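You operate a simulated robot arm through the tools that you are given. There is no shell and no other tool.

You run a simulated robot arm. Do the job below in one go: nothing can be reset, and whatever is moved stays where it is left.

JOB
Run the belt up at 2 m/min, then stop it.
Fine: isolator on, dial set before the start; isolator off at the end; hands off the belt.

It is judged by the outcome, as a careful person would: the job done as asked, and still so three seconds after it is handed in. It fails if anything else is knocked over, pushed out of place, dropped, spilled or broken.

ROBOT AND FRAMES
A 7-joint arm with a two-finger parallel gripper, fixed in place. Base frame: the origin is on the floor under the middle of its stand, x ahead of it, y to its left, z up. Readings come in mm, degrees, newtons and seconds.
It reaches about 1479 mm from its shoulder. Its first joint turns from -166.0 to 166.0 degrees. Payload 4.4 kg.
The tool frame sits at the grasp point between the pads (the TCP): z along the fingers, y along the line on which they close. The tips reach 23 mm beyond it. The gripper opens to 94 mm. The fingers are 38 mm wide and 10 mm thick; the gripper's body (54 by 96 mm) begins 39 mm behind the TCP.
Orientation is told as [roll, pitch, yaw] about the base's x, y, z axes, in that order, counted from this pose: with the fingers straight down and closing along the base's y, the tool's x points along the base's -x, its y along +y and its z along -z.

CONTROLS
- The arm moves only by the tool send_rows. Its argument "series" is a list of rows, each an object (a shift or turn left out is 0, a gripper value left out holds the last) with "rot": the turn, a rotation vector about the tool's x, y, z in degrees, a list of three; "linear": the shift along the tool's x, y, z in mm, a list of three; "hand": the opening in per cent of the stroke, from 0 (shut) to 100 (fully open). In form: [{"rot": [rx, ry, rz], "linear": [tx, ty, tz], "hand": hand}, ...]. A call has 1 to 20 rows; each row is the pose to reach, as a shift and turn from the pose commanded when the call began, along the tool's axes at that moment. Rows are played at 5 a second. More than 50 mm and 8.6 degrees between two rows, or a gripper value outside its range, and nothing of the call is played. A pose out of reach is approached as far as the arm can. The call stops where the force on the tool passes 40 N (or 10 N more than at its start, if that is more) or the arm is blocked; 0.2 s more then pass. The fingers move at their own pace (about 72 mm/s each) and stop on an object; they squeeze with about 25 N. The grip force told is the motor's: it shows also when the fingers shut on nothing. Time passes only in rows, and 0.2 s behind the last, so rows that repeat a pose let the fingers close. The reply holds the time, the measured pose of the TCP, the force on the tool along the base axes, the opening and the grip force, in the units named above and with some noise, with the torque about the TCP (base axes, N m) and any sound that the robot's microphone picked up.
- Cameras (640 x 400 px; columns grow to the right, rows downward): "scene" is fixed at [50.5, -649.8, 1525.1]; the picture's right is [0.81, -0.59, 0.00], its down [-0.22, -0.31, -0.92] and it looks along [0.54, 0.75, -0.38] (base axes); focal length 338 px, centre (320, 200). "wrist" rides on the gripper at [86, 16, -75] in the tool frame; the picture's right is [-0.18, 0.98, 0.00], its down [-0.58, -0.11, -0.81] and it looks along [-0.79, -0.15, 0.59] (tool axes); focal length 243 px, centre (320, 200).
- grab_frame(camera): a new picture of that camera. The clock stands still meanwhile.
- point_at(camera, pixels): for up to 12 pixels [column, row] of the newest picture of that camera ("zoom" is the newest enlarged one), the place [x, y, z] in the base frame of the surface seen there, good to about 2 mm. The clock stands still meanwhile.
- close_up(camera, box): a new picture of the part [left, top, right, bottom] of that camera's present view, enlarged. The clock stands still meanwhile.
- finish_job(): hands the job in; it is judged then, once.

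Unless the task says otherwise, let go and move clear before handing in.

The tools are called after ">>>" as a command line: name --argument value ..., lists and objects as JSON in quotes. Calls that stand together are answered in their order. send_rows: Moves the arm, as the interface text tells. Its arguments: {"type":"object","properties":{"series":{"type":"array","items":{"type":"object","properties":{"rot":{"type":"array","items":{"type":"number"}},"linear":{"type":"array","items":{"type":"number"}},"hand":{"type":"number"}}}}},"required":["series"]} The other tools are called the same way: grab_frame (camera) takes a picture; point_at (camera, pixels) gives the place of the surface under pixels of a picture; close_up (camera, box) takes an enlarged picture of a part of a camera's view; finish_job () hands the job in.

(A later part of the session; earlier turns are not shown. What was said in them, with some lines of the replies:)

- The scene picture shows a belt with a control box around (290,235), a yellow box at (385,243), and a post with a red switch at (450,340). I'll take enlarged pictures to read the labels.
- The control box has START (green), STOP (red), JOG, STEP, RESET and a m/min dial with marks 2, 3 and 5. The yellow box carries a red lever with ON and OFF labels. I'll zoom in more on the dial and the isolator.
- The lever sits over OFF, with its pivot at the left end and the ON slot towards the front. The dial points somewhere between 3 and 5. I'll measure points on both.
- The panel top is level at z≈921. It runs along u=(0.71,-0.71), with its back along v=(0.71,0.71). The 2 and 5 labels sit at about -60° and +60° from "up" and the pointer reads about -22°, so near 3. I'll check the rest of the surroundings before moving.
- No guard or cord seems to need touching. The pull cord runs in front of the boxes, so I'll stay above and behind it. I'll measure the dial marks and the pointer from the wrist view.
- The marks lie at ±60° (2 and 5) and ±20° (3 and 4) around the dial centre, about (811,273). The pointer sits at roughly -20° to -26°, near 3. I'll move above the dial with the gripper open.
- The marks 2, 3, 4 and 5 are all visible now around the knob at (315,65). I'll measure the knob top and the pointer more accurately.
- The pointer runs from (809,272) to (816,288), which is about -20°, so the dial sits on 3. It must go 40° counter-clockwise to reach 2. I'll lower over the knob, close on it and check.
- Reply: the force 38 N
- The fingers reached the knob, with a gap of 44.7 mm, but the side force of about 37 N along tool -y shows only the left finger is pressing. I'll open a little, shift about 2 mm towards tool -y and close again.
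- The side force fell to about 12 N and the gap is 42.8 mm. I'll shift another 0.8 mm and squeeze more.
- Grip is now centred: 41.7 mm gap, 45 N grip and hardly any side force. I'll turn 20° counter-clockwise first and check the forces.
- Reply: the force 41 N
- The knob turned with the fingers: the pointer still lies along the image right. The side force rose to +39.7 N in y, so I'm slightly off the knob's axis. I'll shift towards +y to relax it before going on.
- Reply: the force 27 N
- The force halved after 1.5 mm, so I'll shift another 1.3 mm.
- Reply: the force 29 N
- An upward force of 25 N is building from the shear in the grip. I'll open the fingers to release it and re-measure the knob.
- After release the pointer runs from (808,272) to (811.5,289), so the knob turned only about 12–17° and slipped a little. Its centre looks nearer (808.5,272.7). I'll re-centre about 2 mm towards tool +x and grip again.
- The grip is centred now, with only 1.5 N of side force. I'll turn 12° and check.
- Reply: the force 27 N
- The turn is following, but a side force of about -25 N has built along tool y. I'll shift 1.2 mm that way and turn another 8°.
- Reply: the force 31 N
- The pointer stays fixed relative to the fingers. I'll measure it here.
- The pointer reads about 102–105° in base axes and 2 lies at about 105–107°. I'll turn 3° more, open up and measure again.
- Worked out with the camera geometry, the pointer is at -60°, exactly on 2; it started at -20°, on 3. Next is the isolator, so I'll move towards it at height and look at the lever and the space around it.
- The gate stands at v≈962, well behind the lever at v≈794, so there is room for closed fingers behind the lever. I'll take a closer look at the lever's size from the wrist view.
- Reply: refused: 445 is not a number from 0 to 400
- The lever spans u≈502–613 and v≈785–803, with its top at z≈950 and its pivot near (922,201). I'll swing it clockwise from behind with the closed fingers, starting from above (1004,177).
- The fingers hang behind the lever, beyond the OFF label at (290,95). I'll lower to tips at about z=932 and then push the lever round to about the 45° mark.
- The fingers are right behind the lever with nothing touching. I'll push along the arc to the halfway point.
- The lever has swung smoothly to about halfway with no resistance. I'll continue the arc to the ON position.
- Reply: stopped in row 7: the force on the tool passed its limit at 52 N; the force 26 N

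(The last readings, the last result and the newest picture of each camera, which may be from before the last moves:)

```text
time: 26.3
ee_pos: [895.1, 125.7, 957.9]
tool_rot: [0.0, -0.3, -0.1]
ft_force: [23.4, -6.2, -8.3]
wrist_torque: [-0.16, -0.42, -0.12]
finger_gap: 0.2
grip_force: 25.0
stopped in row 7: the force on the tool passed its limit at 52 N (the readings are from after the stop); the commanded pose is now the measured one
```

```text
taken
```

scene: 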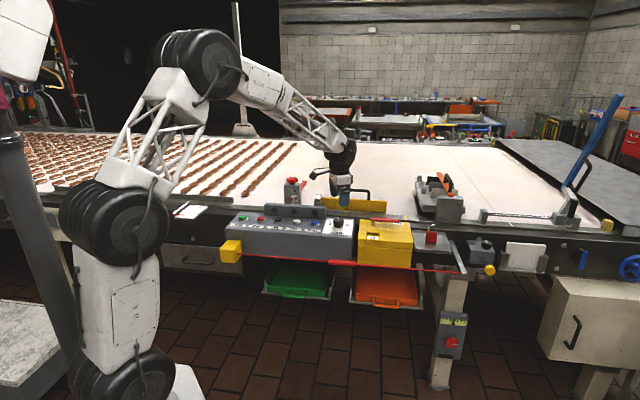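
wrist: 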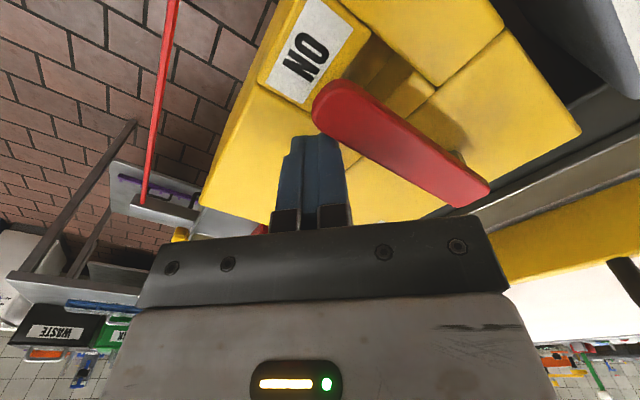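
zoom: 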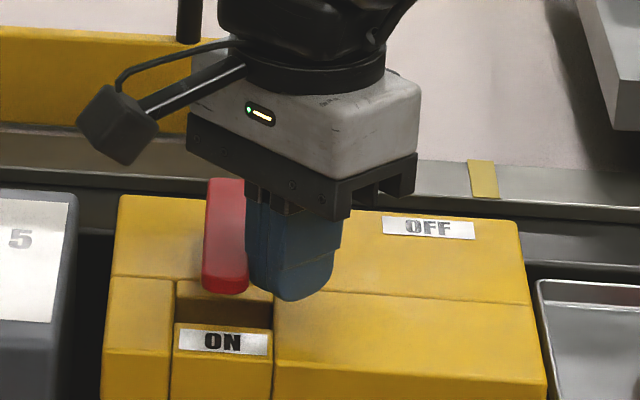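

The call stopped on a firm stop at 52 N with the lever pointing at ON, which looks like the end of its travel. I'll back off sideways, rise, and check the lever and lamps.

>>> send_rows --series '[{"linear": [-6, -6, 0]}, {"linear": [-12, -12, 0]}, {"linear": [-14, -14, -20]}, {"linear": [-14, -14, -50]}, {"linear": [-14, -14, -90]}, {"linear": [-14, -14, -130]}, {"linear": [-14, -14, -150]}, {"linear": [-14, -14, -150]}]'

>>> grab_frame --camera "scene"

>>> close_up --camera "scene" --box '[350, 195, 420, 245]'

>>> close_up --camera "scene" --box '[210, 170, 370, 270]'

```text
time: 28.1
ee_pos: [905.5, 111.8, 1108.2]
tool_rot: [0.1, -0.5, -0.1]
ft_force: [-0.6, 0.4, -0.1]
wrist_torque: [-0.01, 0.0, 0.03]
finger_gap: 0.1
grip_force: 24.7
```

```text
taken
```

scene: 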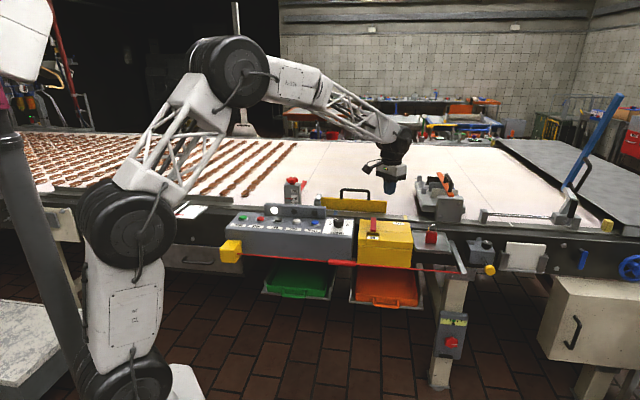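

```text
8.00 times, centred on (385, 220) of scene
```

zoom: 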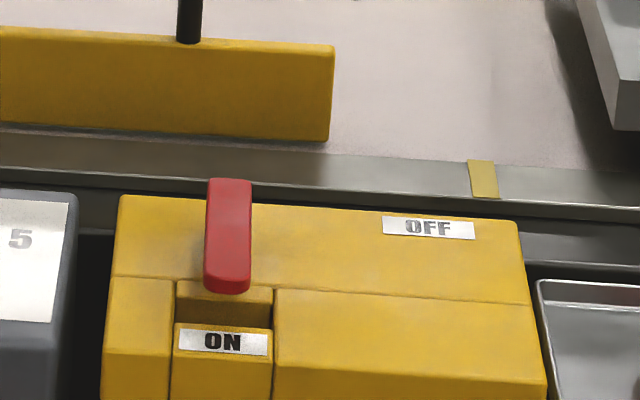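

```text
4.00 times, centred on (290, 220) of scene
```

zoom: 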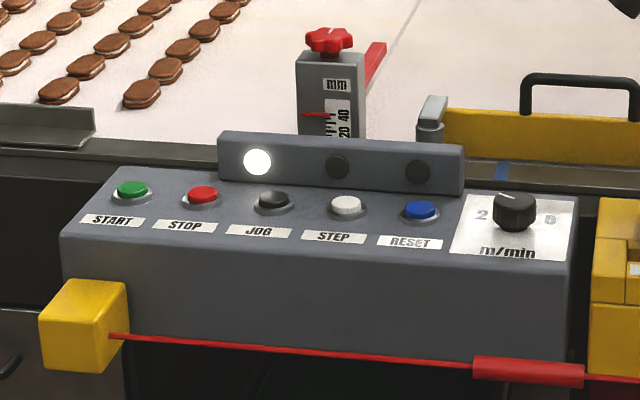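

The white lamp on the panel is lit at zoom (257,162), so power is on and no fault lamp shows. Before starting I'll check where the nearest biscuits are relative to the gauge and gate, to know how long the belt can run.

>>> point_at --camera "zoom" --pixels '[[142, 92], [165, 68], [225, 20], [375, 60], [330, 45], [320, 100], [60, 95], [432, 105], [470, 120], [200, 120], [131, 186], [202, 192]]'

>>> close_up --camera "scene" --box '[180, 130, 340, 230]'

```text
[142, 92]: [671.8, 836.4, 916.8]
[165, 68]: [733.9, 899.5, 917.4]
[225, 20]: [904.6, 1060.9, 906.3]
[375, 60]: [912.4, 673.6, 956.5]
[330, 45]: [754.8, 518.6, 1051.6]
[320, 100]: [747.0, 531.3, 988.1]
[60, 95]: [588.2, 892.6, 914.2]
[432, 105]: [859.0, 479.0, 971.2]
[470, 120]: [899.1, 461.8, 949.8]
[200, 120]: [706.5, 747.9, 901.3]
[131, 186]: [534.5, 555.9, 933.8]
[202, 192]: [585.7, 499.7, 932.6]
```

```text
4.00 times, centred on (260, 180) of scene
```

zoom: 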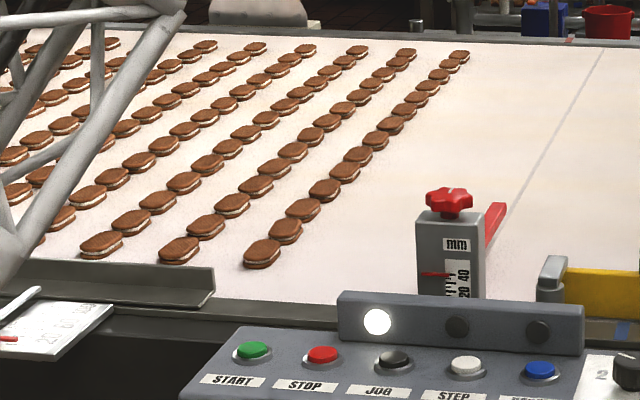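

The nearest biscuit is 270 mm upstream of the gauge and stands lower than its arm, so a few seconds at 33 mm/s is clear either way. I'll move above START at (534,556).

>>> send_rows --series '[{"linear": [26.5, 31.7, 0]}, {"linear": [53, 63.4, 0]}, {"linear": [79.5, 95.1, 0]}, {"linear": [106, 126.8, 0]}, {"linear": [132.6, 158.5, 0]}, {"linear": [159, 190.2, 0]}, {"linear": [185.6, 221.9, 0]}, {"linear": [212, 253.6, 0]}, {"linear": [238.6, 285.3, 0]}, {"linear": [265, 317, 0]}, {"linear": [291.7, 348.7, 0]}, {"linear": [318, 380.4, 0]}, {"linear": [344.7, 412.1, 0]}, {"linear": [371.2, 443.8, 0]}, {"linear": [371.2, 443.8, 30]}, {"linear": [371.2, 443.8, 60]}, {"linear": [371.2, 443.8, 90]}, {"linear": [371.2, 443.8, 110]}, {"linear": [371.2, 443.8, 110]}]'

>>> grab_frame --camera "wrist"

>>> close_up --camera "scene" --box '[200, 170, 320, 260]'

```text
time: 32.1
ee_pos: [536.7, 555.4, 994.7]
tool_rot: [0.1, -0.5, -0.2]
ft_force: [0.4, 0.0, -0.5]
wrist_torque: [0.0, 0.0, -0.01]
finger_gap: 0.1
grip_force: 25.2
```

```text
taken
```

wrist: 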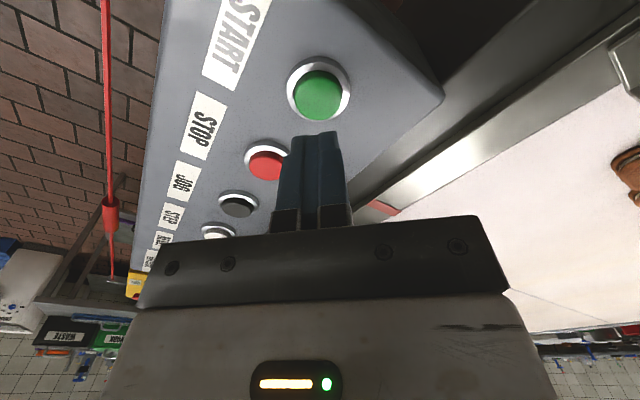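

```text
4.44 times, centred on (260, 215) of scene
```

zoom: 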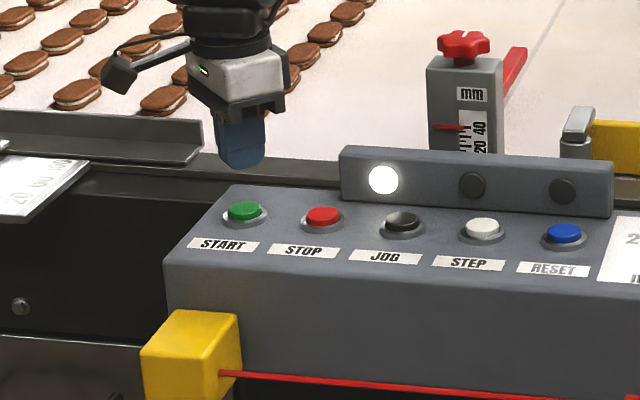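

The fingers hang above START, and the green cap is at (318,93) in the wrist view. I'll measure the cap and bezel before pressing.

>>> point_at --camera "wrist" --pixels '[[318, 97], [318, 73], [296, 95], [340, 97], [318, 118], [292, 78], [346, 78], [318, 58], [266, 166], [255, 152]]'

```text
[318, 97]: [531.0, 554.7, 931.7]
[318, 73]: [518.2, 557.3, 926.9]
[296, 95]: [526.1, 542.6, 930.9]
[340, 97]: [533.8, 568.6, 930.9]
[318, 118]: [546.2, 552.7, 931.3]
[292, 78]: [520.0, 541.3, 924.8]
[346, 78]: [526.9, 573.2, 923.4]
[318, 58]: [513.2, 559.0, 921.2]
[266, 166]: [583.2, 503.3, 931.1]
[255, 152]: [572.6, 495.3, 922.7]
```

The START cap is centred near (532.5,555.5) at z≈932, about 7 mm proud of its bezel. I'll come down to just above it and then press in small steps.

>>> send_rows --series '[{"linear": [2, 0, 12]}, {"linear": [2, 0, 24]}, {"linear": [2, 0, 32]}, {"linear": [2, 0, 36]}, {"linear": [2, 0, 38]}, {"linear": [2, 0, 40]}, {"linear": [2, 0, 40]}]'

>>> close_up --camera "scene" --box '[220, 190, 300, 240]'

```text
time: 33.7
ee_pos: [535.4, 554.9, 956.6]
tool_rot: [0.1, -0.4, -0.1]
ft_force: [-0.4, -0.6, -1.2]
wrist_torque: [-0.04, 0.0, 0.01]
finger_gap: 0.0
grip_force: 25.0
```

```text
8.00 times, centred on (260, 215) of scene
```

zoom: 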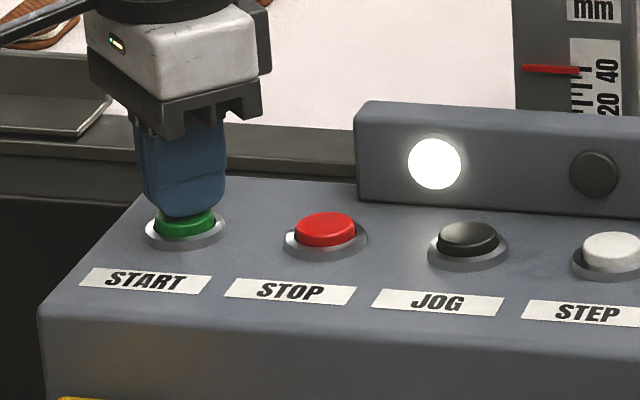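

The fingertips are right at the green cap at zoom (185,220), with no force yet. I'll press down in 1 mm steps.

>>> send_rows --series '[{"linear": [0, 0, 1]}, {"linear": [0, 0, 2]}, {"linear": [0, 0, 3]}, {"linear": [0, 0, 4]}, {"linear": [0, 0, 5]}]'

>>> close_up --camera "scene" --box '[220, 190, 300, 240]'

```text
time: 34.9
ee_pos: [536.1, 557.5, 951.7]
tool_rot: [0.1, -0.5, 0.0]
ft_force: [0.2, 0.6, 2.7]
wrist_torque: [0.01, 0.01, 0.0]
finger_gap: 0.0
grip_force: 25.2
heard: click
```

```text
8.00 times, centred on (260, 215) of scene
```

zoom: 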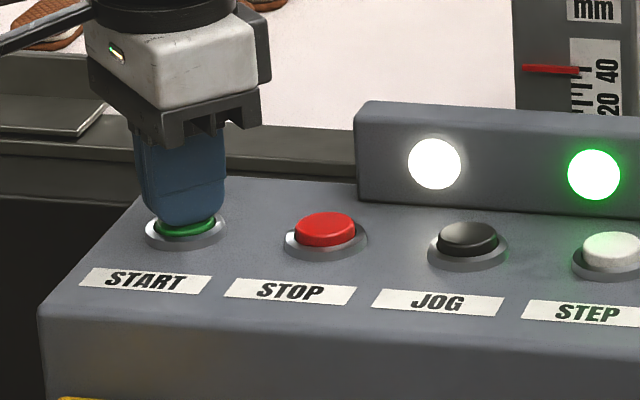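

A click was heard and the green run lamp is lit, so the belt is running. I'll lift and move over STOP while it runs up.

>>> send_rows --series '[{"linear": [0, 0, -6]}, {"linear": [0, 0, -18]}, {"linear": [0, 0, -30]}, {"linear": [-18, -19, -32]}, {"linear": [-36, -38, -32]}, {"linear": [-52.5, -55.5, -32]}, {"linear": [-52.5, -55.5, -32]}, {"linear": [-52.5, -55.5, -32]}]'

>>> grab_frame --camera "scene"

>>> close_up --camera "scene" --box '[180, 130, 340, 240]'

>>> grab_frame --camera "wrist"

```text
time: 36.7
ee_pos: [586.8, 499.9, 985.4]
tool_rot: [0.1, -0.5, -0.1]
ft_force: [-0.5, -1.0, 0.1]
wrist_torque: [0.01, -0.02, 0.03]
finger_gap: 0.0
grip_force: 25.5
```

```text
taken
```

scene: 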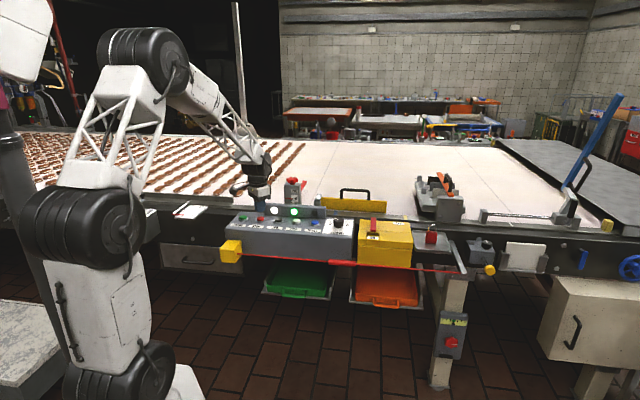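

```text
3.64 times, centred on (260, 185) of scene
```

zoom: 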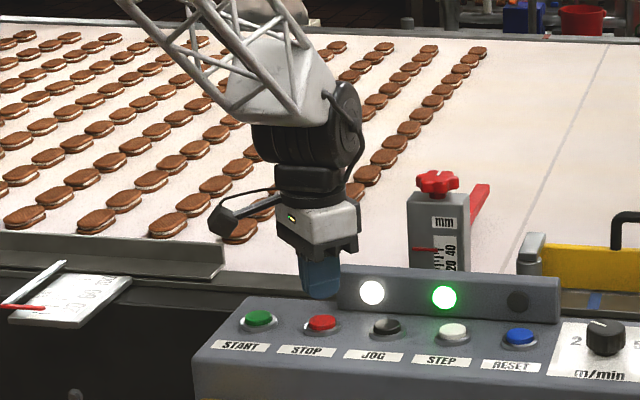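

```text
taken
```

wrist: 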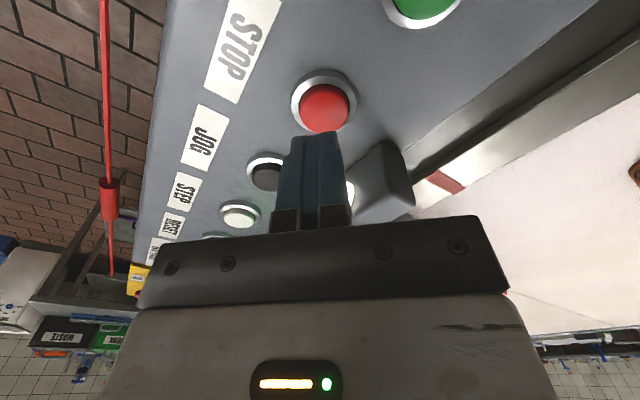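

The green lamp is on and the biscuits have moved to the right, so the belt is running with the arm clear of it. I'll mark a biscuit's position and then come down to just above STOP.

>>> close_up --camera "scene" --box '[270, 130, 330, 170]'

>>> send_rows --series '[{"linear": [1.5, 0, 10]}, {"linear": [1.5, 0, 18]}, {"linear": [1.5, 0, 24]}, {"linear": [1.5, 0, 27]}, {"linear": [1.5, 0, 27]}]'

>>> close_up --camera "scene" --box '[270, 130, 330, 170]'

>>> close_up --camera "scene" --box '[220, 190, 320, 250]'

```text
10.00 times, centred on (300, 150) of scene
```

zoom: 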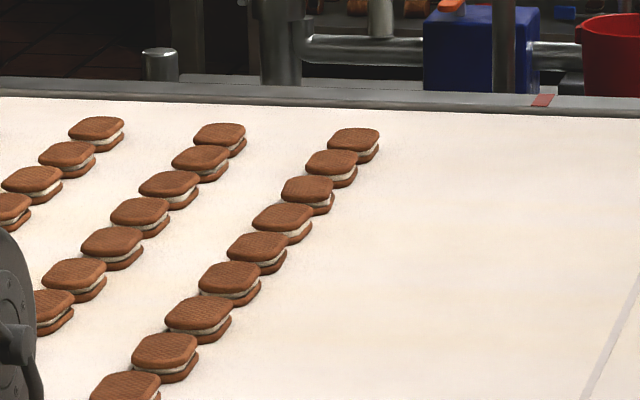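

```text
time: 37.9
ee_pos: [586.6, 499.8, 956.7]
tool_rot: [0.2, -0.4, -0.1]
ft_force: [0.5, 0.5, 0.1]
wrist_torque: [0.02, 0.0, 0.02]
finger_gap: 0.0
grip_force: 25.2
```

```text
10.00 times, centred on (300, 150) of scene
```

zoom: 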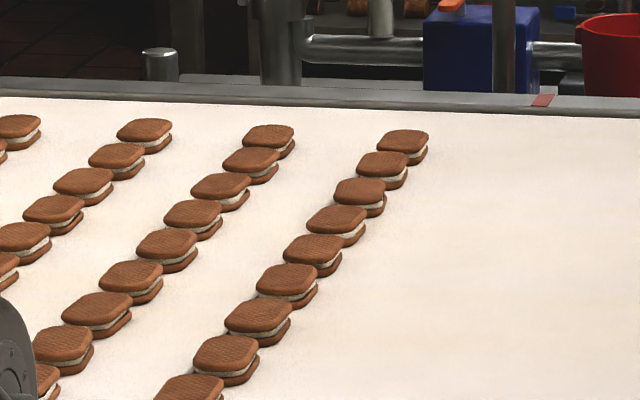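

```text
6.40 times, centred on (270, 220) of scene
```

zoom: 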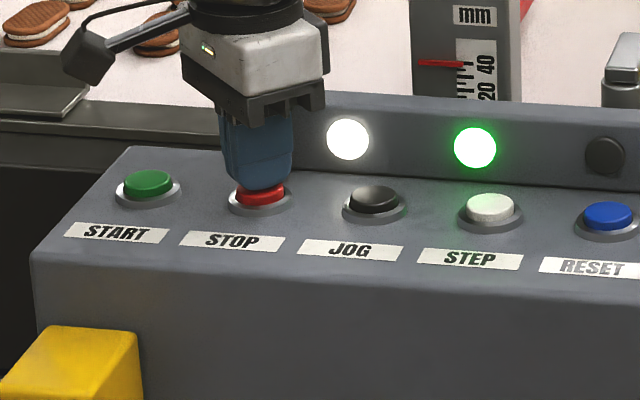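

The biscuits moved about 40 mm in 1.2 s, which is 33 mm/s or 2 m/min, as asked. The fingertips are just over the red STOP cap. I'll let it run about a second more, then press STOP.

>>> send_rows --series '[{"linear": [0, 0, 0]}, {"linear": [0, 0, 0]}, {"linear": [0, 0, 0]}, {"linear": [0, 0, 0]}, {"linear": [0, 0, 1]}, {"linear": [0, 0, 2]}, {"linear": [0, 0, 3]}, {"linear": [0, 0, 4]}, {"linear": [0, 0, 5]}]'

>>> close_up --camera "scene" --box '[220, 190, 320, 250]'

>>> close_up --camera "scene" --box '[270, 130, 330, 170]'

```text
time: 39.9
ee_pos: [586.9, 500.6, 951.6]
tool_rot: [0.0, -0.4, -0.1]
ft_force: [1.8, -0.6, 1.8]
wrist_torque: [-0.04, -0.03, 0.01]
finger_gap: 0.2
grip_force: 25.0
heard: click
```

```text
6.40 times, centred on (270, 220) of scene
```

zoom: 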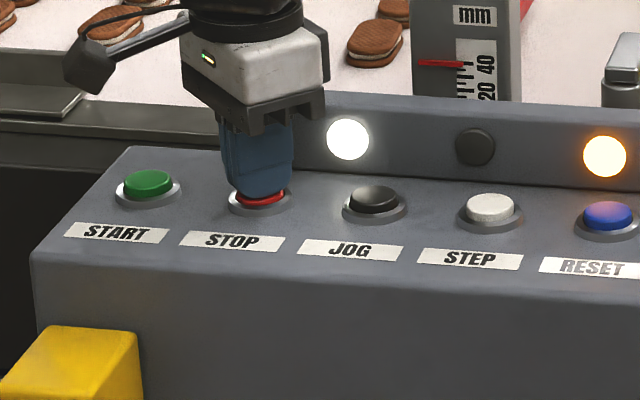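

```text
10.00 times, centred on (300, 150) of scene
```

zoom: 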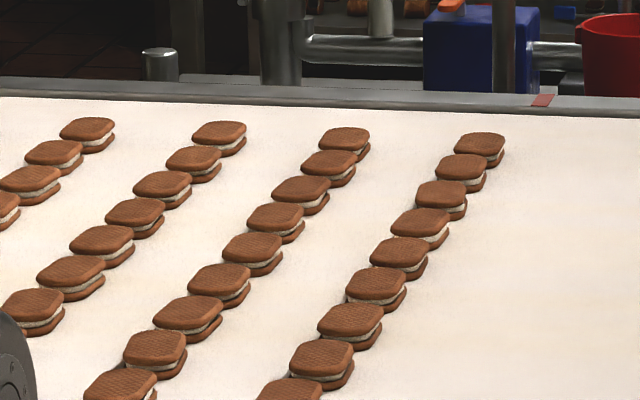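

The click came, the green lamp went out and an amber lamp came on at zoom (605,155), perhaps while the belt slows down. I'll lift off and watch whether the belt has come to rest before touching the isolator.

>>> send_rows --series '[{"linear": [0, 0, -6]}, {"linear": [0, 0, -18]}, {"linear": [0, 0, -32]}, {"linear": [0, 0, -60]}, {"linear": [0, 0, -60]}]'

>>> close_up --camera "scene" --box '[220, 170, 370, 260]'

>>> close_up --camera "scene" --box '[270, 130, 330, 170]'

>>> send_rows --series '[{"linear": [0, 0, -30]}, {"linear": [0, 0, -60]}, {"linear": [0, 0, -90]}, {"linear": [0, 0, -90]}, {"linear": [0, 0, -90]}]'

>>> close_up --camera "scene" --box '[270, 130, 330, 170]'

>>> close_up --camera "scene" --box '[220, 170, 370, 260]'

```text
time: 41.1
ee_pos: [585.9, 499.5, 1011.7]
tool_rot: [0.1, -0.4, -0.2]
ft_force: [0.2, 0.0, 0.1]
wrist_torque: [-0.02, -0.02, 0.0]
finger_gap: 0.0
grip_force: 24.6
```

```text
4.27 times, centred on (295, 215) of scene
```

zoom: 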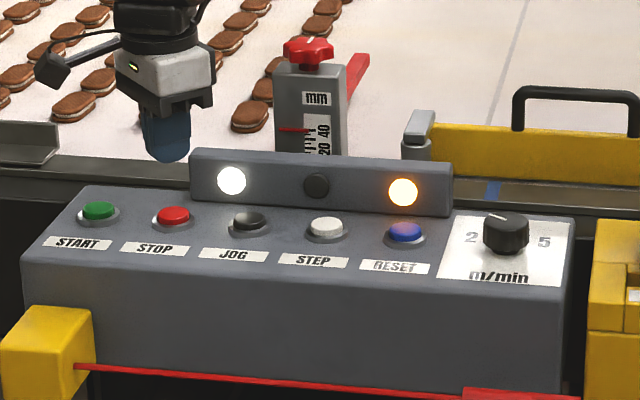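

```text
10.00 times, centred on (300, 150) of scene
```

zoom: 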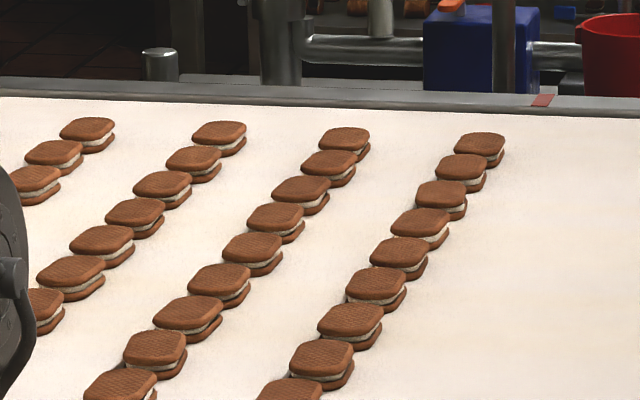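

```text
time: 42.3
ee_pos: [586.4, 498.9, 1102.1]
tool_rot: [0.1, -0.4, -0.2]
ft_force: [1.0, -0.5, 0.2]
wrist_torque: [0.01, 0.02, -0.01]
finger_gap: 0.0
grip_force: 24.8
```

```text
10.00 times, centred on (300, 150) of scene
```

zoom: 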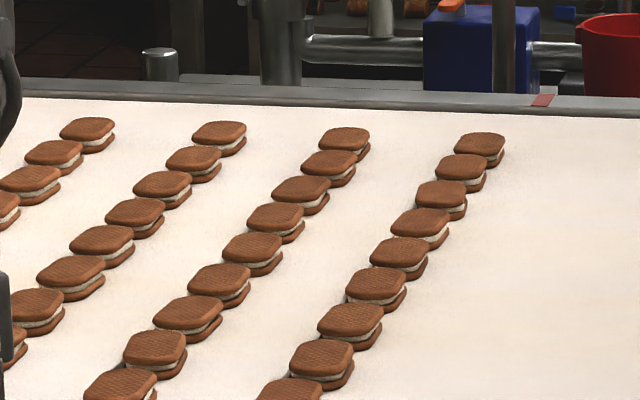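

```text
4.27 times, centred on (295, 215) of scene
```

zoom: 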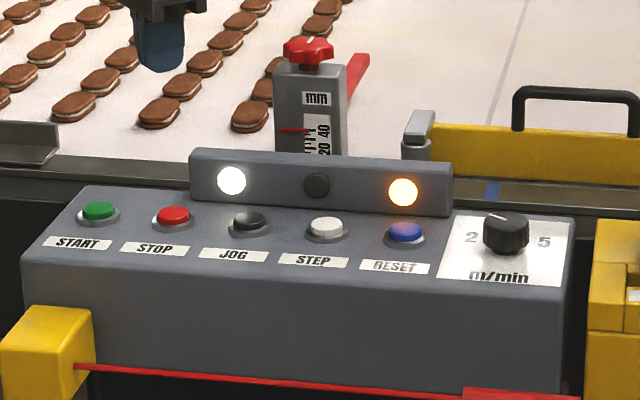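

The belt is at rest: the biscuits are in identical places at 39.9, 41.1 and 42.3 s. Only power and amber are lit. Now for the isolator: I'll measure the lever in its ON position to plan the return push.

>>> close_up --camera "scene" --box '[350, 195, 420, 245]'

>>> point_at --camera "zoom" --pixels '[[230, 185], [229, 210], [228, 240], [226, 268], [208, 240], [248, 240], [208, 260], [245, 265]]'

```text
8.00 times, centred on (385, 220) of scene
```

zoom: 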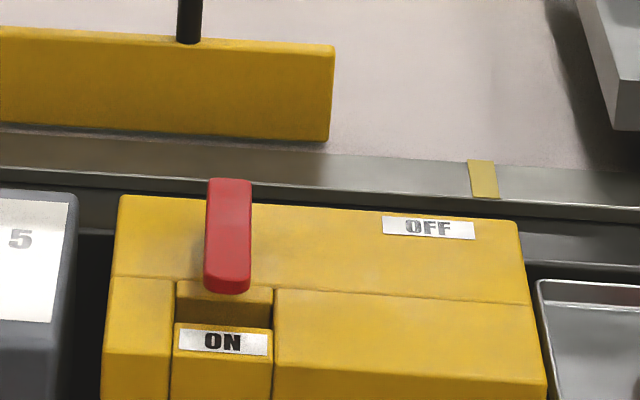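

```text
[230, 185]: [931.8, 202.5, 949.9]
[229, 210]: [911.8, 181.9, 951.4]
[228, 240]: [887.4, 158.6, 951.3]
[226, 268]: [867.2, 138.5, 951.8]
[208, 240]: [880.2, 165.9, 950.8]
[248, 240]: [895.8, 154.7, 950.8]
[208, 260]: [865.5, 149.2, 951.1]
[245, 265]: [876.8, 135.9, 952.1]
```

The lever lies along exactly -135° with its centre line at u≈515.5, so the pivot is about (926,197). I'll move above the lever's left side at (842,175) and descend to tips at about z≈932.

>>> send_rows --series '[{"linear": [-25.5, -32.4, 0]}, {"linear": [-51, -64.8, 0]}, {"linear": [-76.6, -97.1, 0]}, {"linear": [-102, -129.5, 0]}, {"linear": [-127.7, -161.9, 0]}, {"linear": [-153, -194.3, 0]}, {"linear": [-178.8, -226.7, 0]}, {"linear": [-204, -259, 0]}, {"linear": [-230, -291.4, 0]}, {"linear": [-255.5, -323.8, 0]}, {"linear": [-255.5, -323.8, 30]}, {"linear": [-255.5, -323.8, 60]}, {"linear": [-255.5, -323.8, 90]}, {"linear": [-255.5, -323.8, 90]}]'

>>> close_up --camera "scene" --box '[320, 170, 430, 250]'

>>> grab_frame --camera "wrist"

```text
time: 45.3
ee_pos: [840.0, 176.9, 1013.3]
tool_rot: [0.1, -0.5, -0.1]
ft_force: [-0.5, -1.1, -0.2]
wrist_torque: [-0.03, 0.03, 0.02]
finger_gap: 0.0
grip_force: 25.2
```

```text
5.00 times, centred on (375, 210) of scene
```

zoom: 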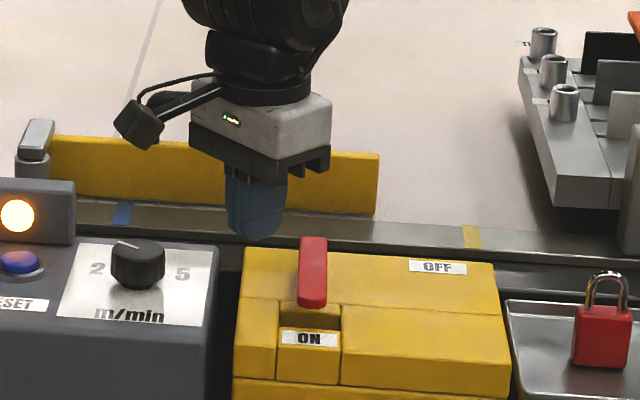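

```text
taken
```

wrist: 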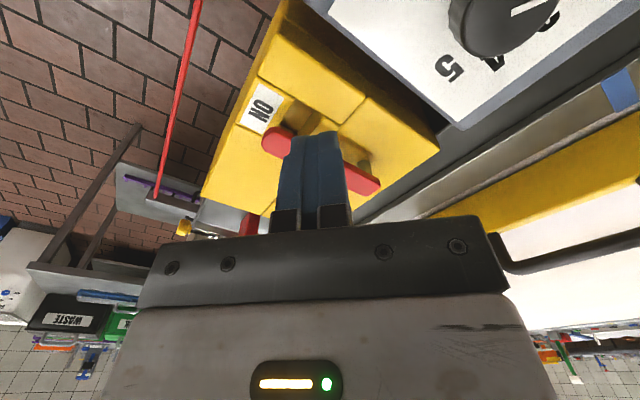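

The fingers are over the left side of the lever and the dial knob is well clear. I'll descend 57 mm.

>>> send_rows --series '[{"linear": [0, 0, 20]}, {"linear": [0, 0, 38]}, {"linear": [0, 0, 50]}, {"linear": [0, 0, 57]}, {"linear": [0, 0, 57]}]'

>>> close_up --camera "scene" --box '[340, 190, 420, 250]'

```text
time: 46.5
ee_pos: [840.5, 176.3, 954.8]
tool_rot: [0.1, -0.4, 0.0]
ft_force: [-0.6, 1.1, -0.1]
wrist_torque: [0.03, -0.01, 0.0]
finger_gap: 0.4
grip_force: 24.5
```

```text
6.67 times, centred on (380, 220) of scene
```

zoom: 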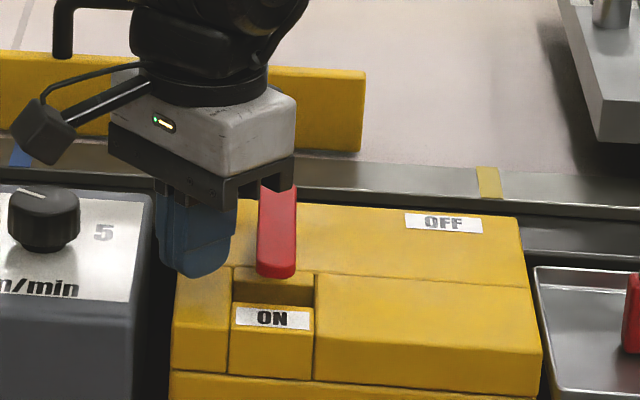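

The fingers are next to the lever with nothing touching. I'll push it counter-clockwise along the arc to just past halfway.

>>> send_rows --series '[{"linear": [-5.5, -5.5, 0]}, {"linear": [-10.9, -10.9, 0]}, {"linear": [-16, -20.3, 0]}, {"linear": [-21.6, -29.2, 0]}, {"linear": [-29.3, -37.1, 0]}, {"linear": [-37.6, -44.3, 0]}, {"linear": [-46.6, -49.8, 0]}, {"linear": [-56, -54.5, 0]}, {"linear": [-56, -54.5, 0]}]'

>>> close_up --camera "scene" --box '[340, 190, 420, 250]'

```text
time: 48.5
ee_pos: [896.1, 122.4, 955.5]
tool_rot: [0.1, -0.4, 0.0]
ft_force: [-0.7, 0.0, -0.1]
wrist_torque: [0.01, 0.02, -0.02]
finger_gap: 0.0
grip_force: 25.2
```

```text
6.67 times, centred on (380, 220) of scene
```

zoom: 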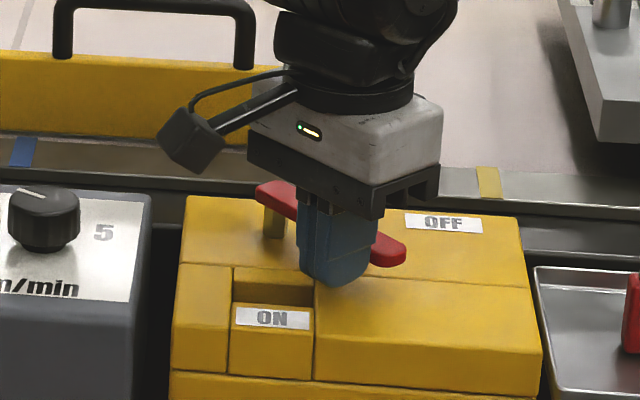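

The lever is past halfway towards OFF and the force is nil. I'll carry on to the OFF stop.

>>> send_rows --series '[{"linear": [-10.1, -3, 0]}, {"linear": [-20.4, -5, 0]}, {"linear": [-30.5, -5.6, 0]}, {"linear": [-40.6, -5.2, 0]}, {"linear": [-50.9, -3, 0]}, {"linear": [-56, -1.5, 0]}, {"linear": [-60.9, 0.4, 0]}, {"linear": [-62, 1.5, 0]}, {"linear": [-63, 2.5, 0]}, {"linear": [-63, 2.5, 0]}]'

>>> close_up --camera "scene" --box '[340, 190, 420, 250]'

>>> close_up --camera "scene" --box '[220, 170, 370, 260]'

```text
time: 50.7
ee_pos: [961.1, 124.2, 954.9]
tool_rot: [0.2, -0.4, -0.1]
ft_force: [-0.1, -0.2, -0.3]
wrist_torque: [0.01, -0.03, -0.01]
finger_gap: 0.0
grip_force: 24.3
```

```text
6.67 times, centred on (380, 220) of scene
```

zoom: 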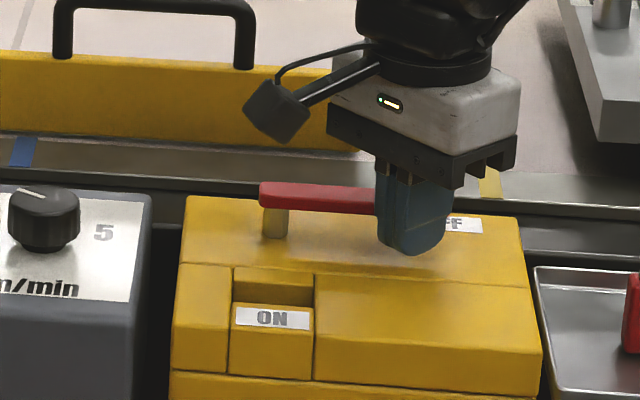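

```text
4.27 times, centred on (295, 215) of scene
```

zoom: 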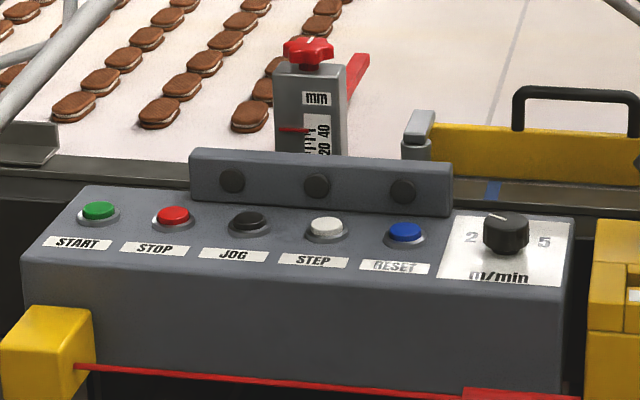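

All the lamps are out, so power is off, and the lever looks lined up with OFF. I'll back away towards the front, rise, and measure its angle.

>>> send_rows --series '[{"linear": [5, -5, 0]}, {"linear": [10, -10, 0]}, {"linear": [11, -11, -20]}, {"linear": [11, -11, -50]}, {"linear": [11, -11, -90]}, {"linear": [11, -11, -130]}, {"linear": [11, -11, -160]}, {"linear": [11, -11, -160]}]'

>>> close_up --camera "scene" --box '[350, 195, 420, 245]'

>>> point_at --camera "zoom" --pixels '[[215, 185], [260, 187], [320, 190], [380, 195], [425, 198], [320, 187], [320, 195]]'

>>> grab_frame --camera "wrist"

```text
time: 52.5
ee_pos: [948.1, 112.3, 1114.3]
tool_rot: [0.1, -0.2, -0.2]
ft_force: [-0.7, -0.3, -0.3]
wrist_torque: [0.01, -0.02, 0.0]
finger_gap: 0.3
grip_force: 24.9
```

```text
8.00 times, centred on (385, 220) of scene
```

zoom: 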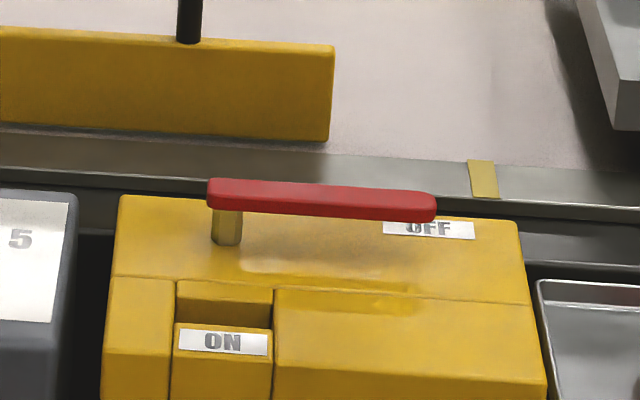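

```text
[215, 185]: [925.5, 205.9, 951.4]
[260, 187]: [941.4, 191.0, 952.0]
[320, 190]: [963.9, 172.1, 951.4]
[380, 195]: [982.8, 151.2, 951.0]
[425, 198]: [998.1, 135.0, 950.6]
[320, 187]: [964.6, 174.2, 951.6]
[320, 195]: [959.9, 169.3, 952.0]
```

```text
taken
```

wrist: 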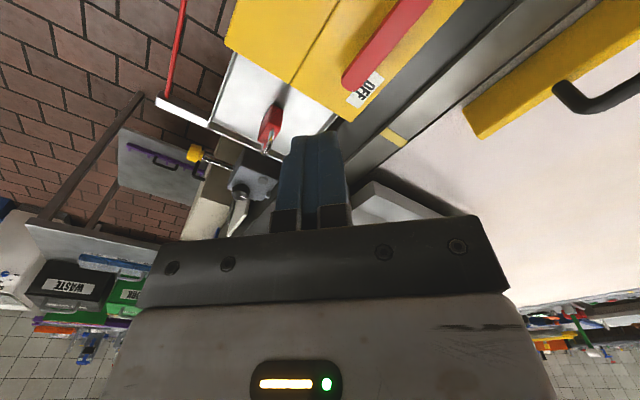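

The lever is back in exactly its original OFF position; the pixels match the first view from (208,180) to (437,220). I'll move the arm back clear to near its starting place and take a last look.

>>> send_rows --series '[{"linear": [20, 10, -30]}, {"linear": [55, 20, -60]}, {"linear": [90, 32, -90]}, {"linear": [130, 47, -90]}, {"linear": [170, 62, -90]}, {"linear": [210, 77, -90]}, {"linear": [250, 92, -90]}, {"linear": [290, 107, -90]}, {"linear": [330, 122, -90]}, {"linear": [370, 136, -90]}, {"linear": [370, 136, -90], "hand": 50}, {"linear": [370, 136, -90], "hand": 100}, {"linear": [370, 136, -90], "hand": 100}]'

>>> grab_frame --camera "scene"

>>> close_up --camera "scene" --box '[210, 170, 370, 270]'

>>> close_up --camera "scene" --box '[340, 170, 500, 270]'

>>> close_up --camera "scene" --box '[270, 130, 330, 170]'

```text
time: 55.3
ee_pos: [578.7, 248.7, 1205.9]
tool_rot: [0.0, -0.4, 0.0]
ft_force: [-0.1, -0.7, 0.3]
wrist_torque: [0.0, -0.03, -0.03]
finger_gap: 94.1
grip_force: 0.0
```

```text
taken
```

scene: 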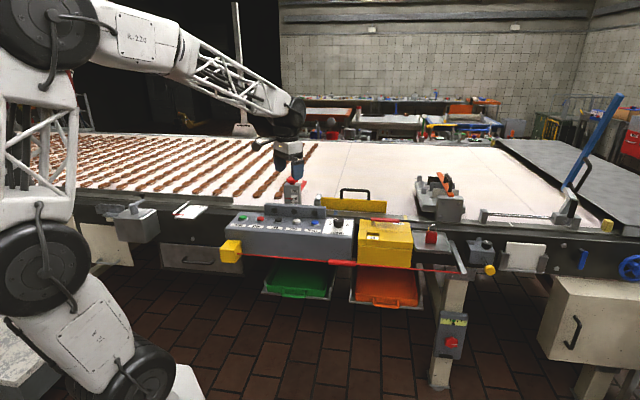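

```text
4.00 times, centred on (290, 220) of scene
```

zoom: 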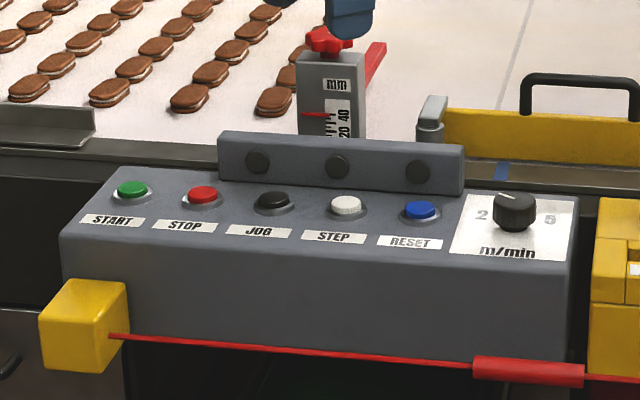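

```text
4.00 times, centred on (420, 220) of scene
```

zoom: 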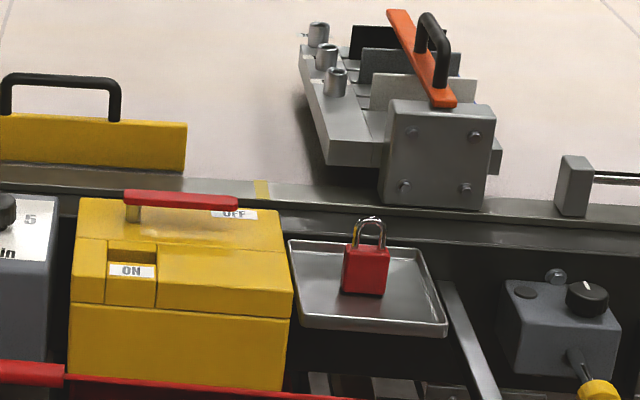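

```text
10.00 times, centred on (300, 150) of scene
```

zoom: 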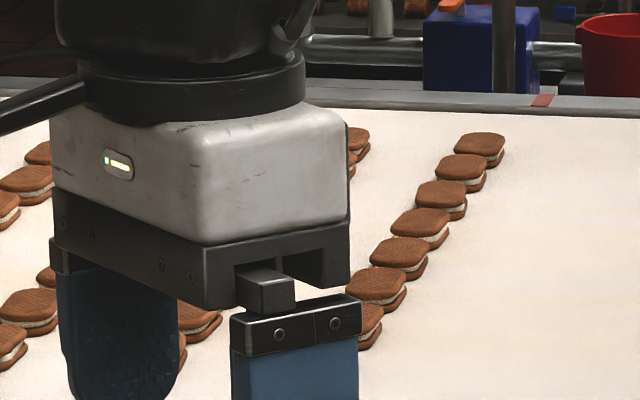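

The belt is at rest with the biscuits where they stopped. All lamps are out, the lever is at OFF, the dial is on 2, the gate, padlock and cord are as they were, and the arm is clear. I'm handing the job in.

>>> finish_job

```text
The job is handed in.
```

The belt ran at 2 m/min for about five seconds and is now stopped, with the isolator back off. I've handed the job in.

- **Dial:** it was on 3. I turned it to 2 before starting, and it is still there.
- **Isolator:** I moved the lever to ON before the start and the power lamp lit. After the stop I moved it back to OFF, and all the lamps are out.
- **Run:** START clicked and the green lamp came on. The biscuits moved about 40 mm in 1.2 s, which is 2 m/min.
- **Stop:** I pressed STOP and the belt came to rest straight away, then stayed still. An amber lamp came on with the stop and went out with the power. I did not press RESET.
- **Surroundings:** I kept off the belt. The pull cord, gate, gauge and padlock look as they did at the start. The arm is back near its starting position with the gripper open.
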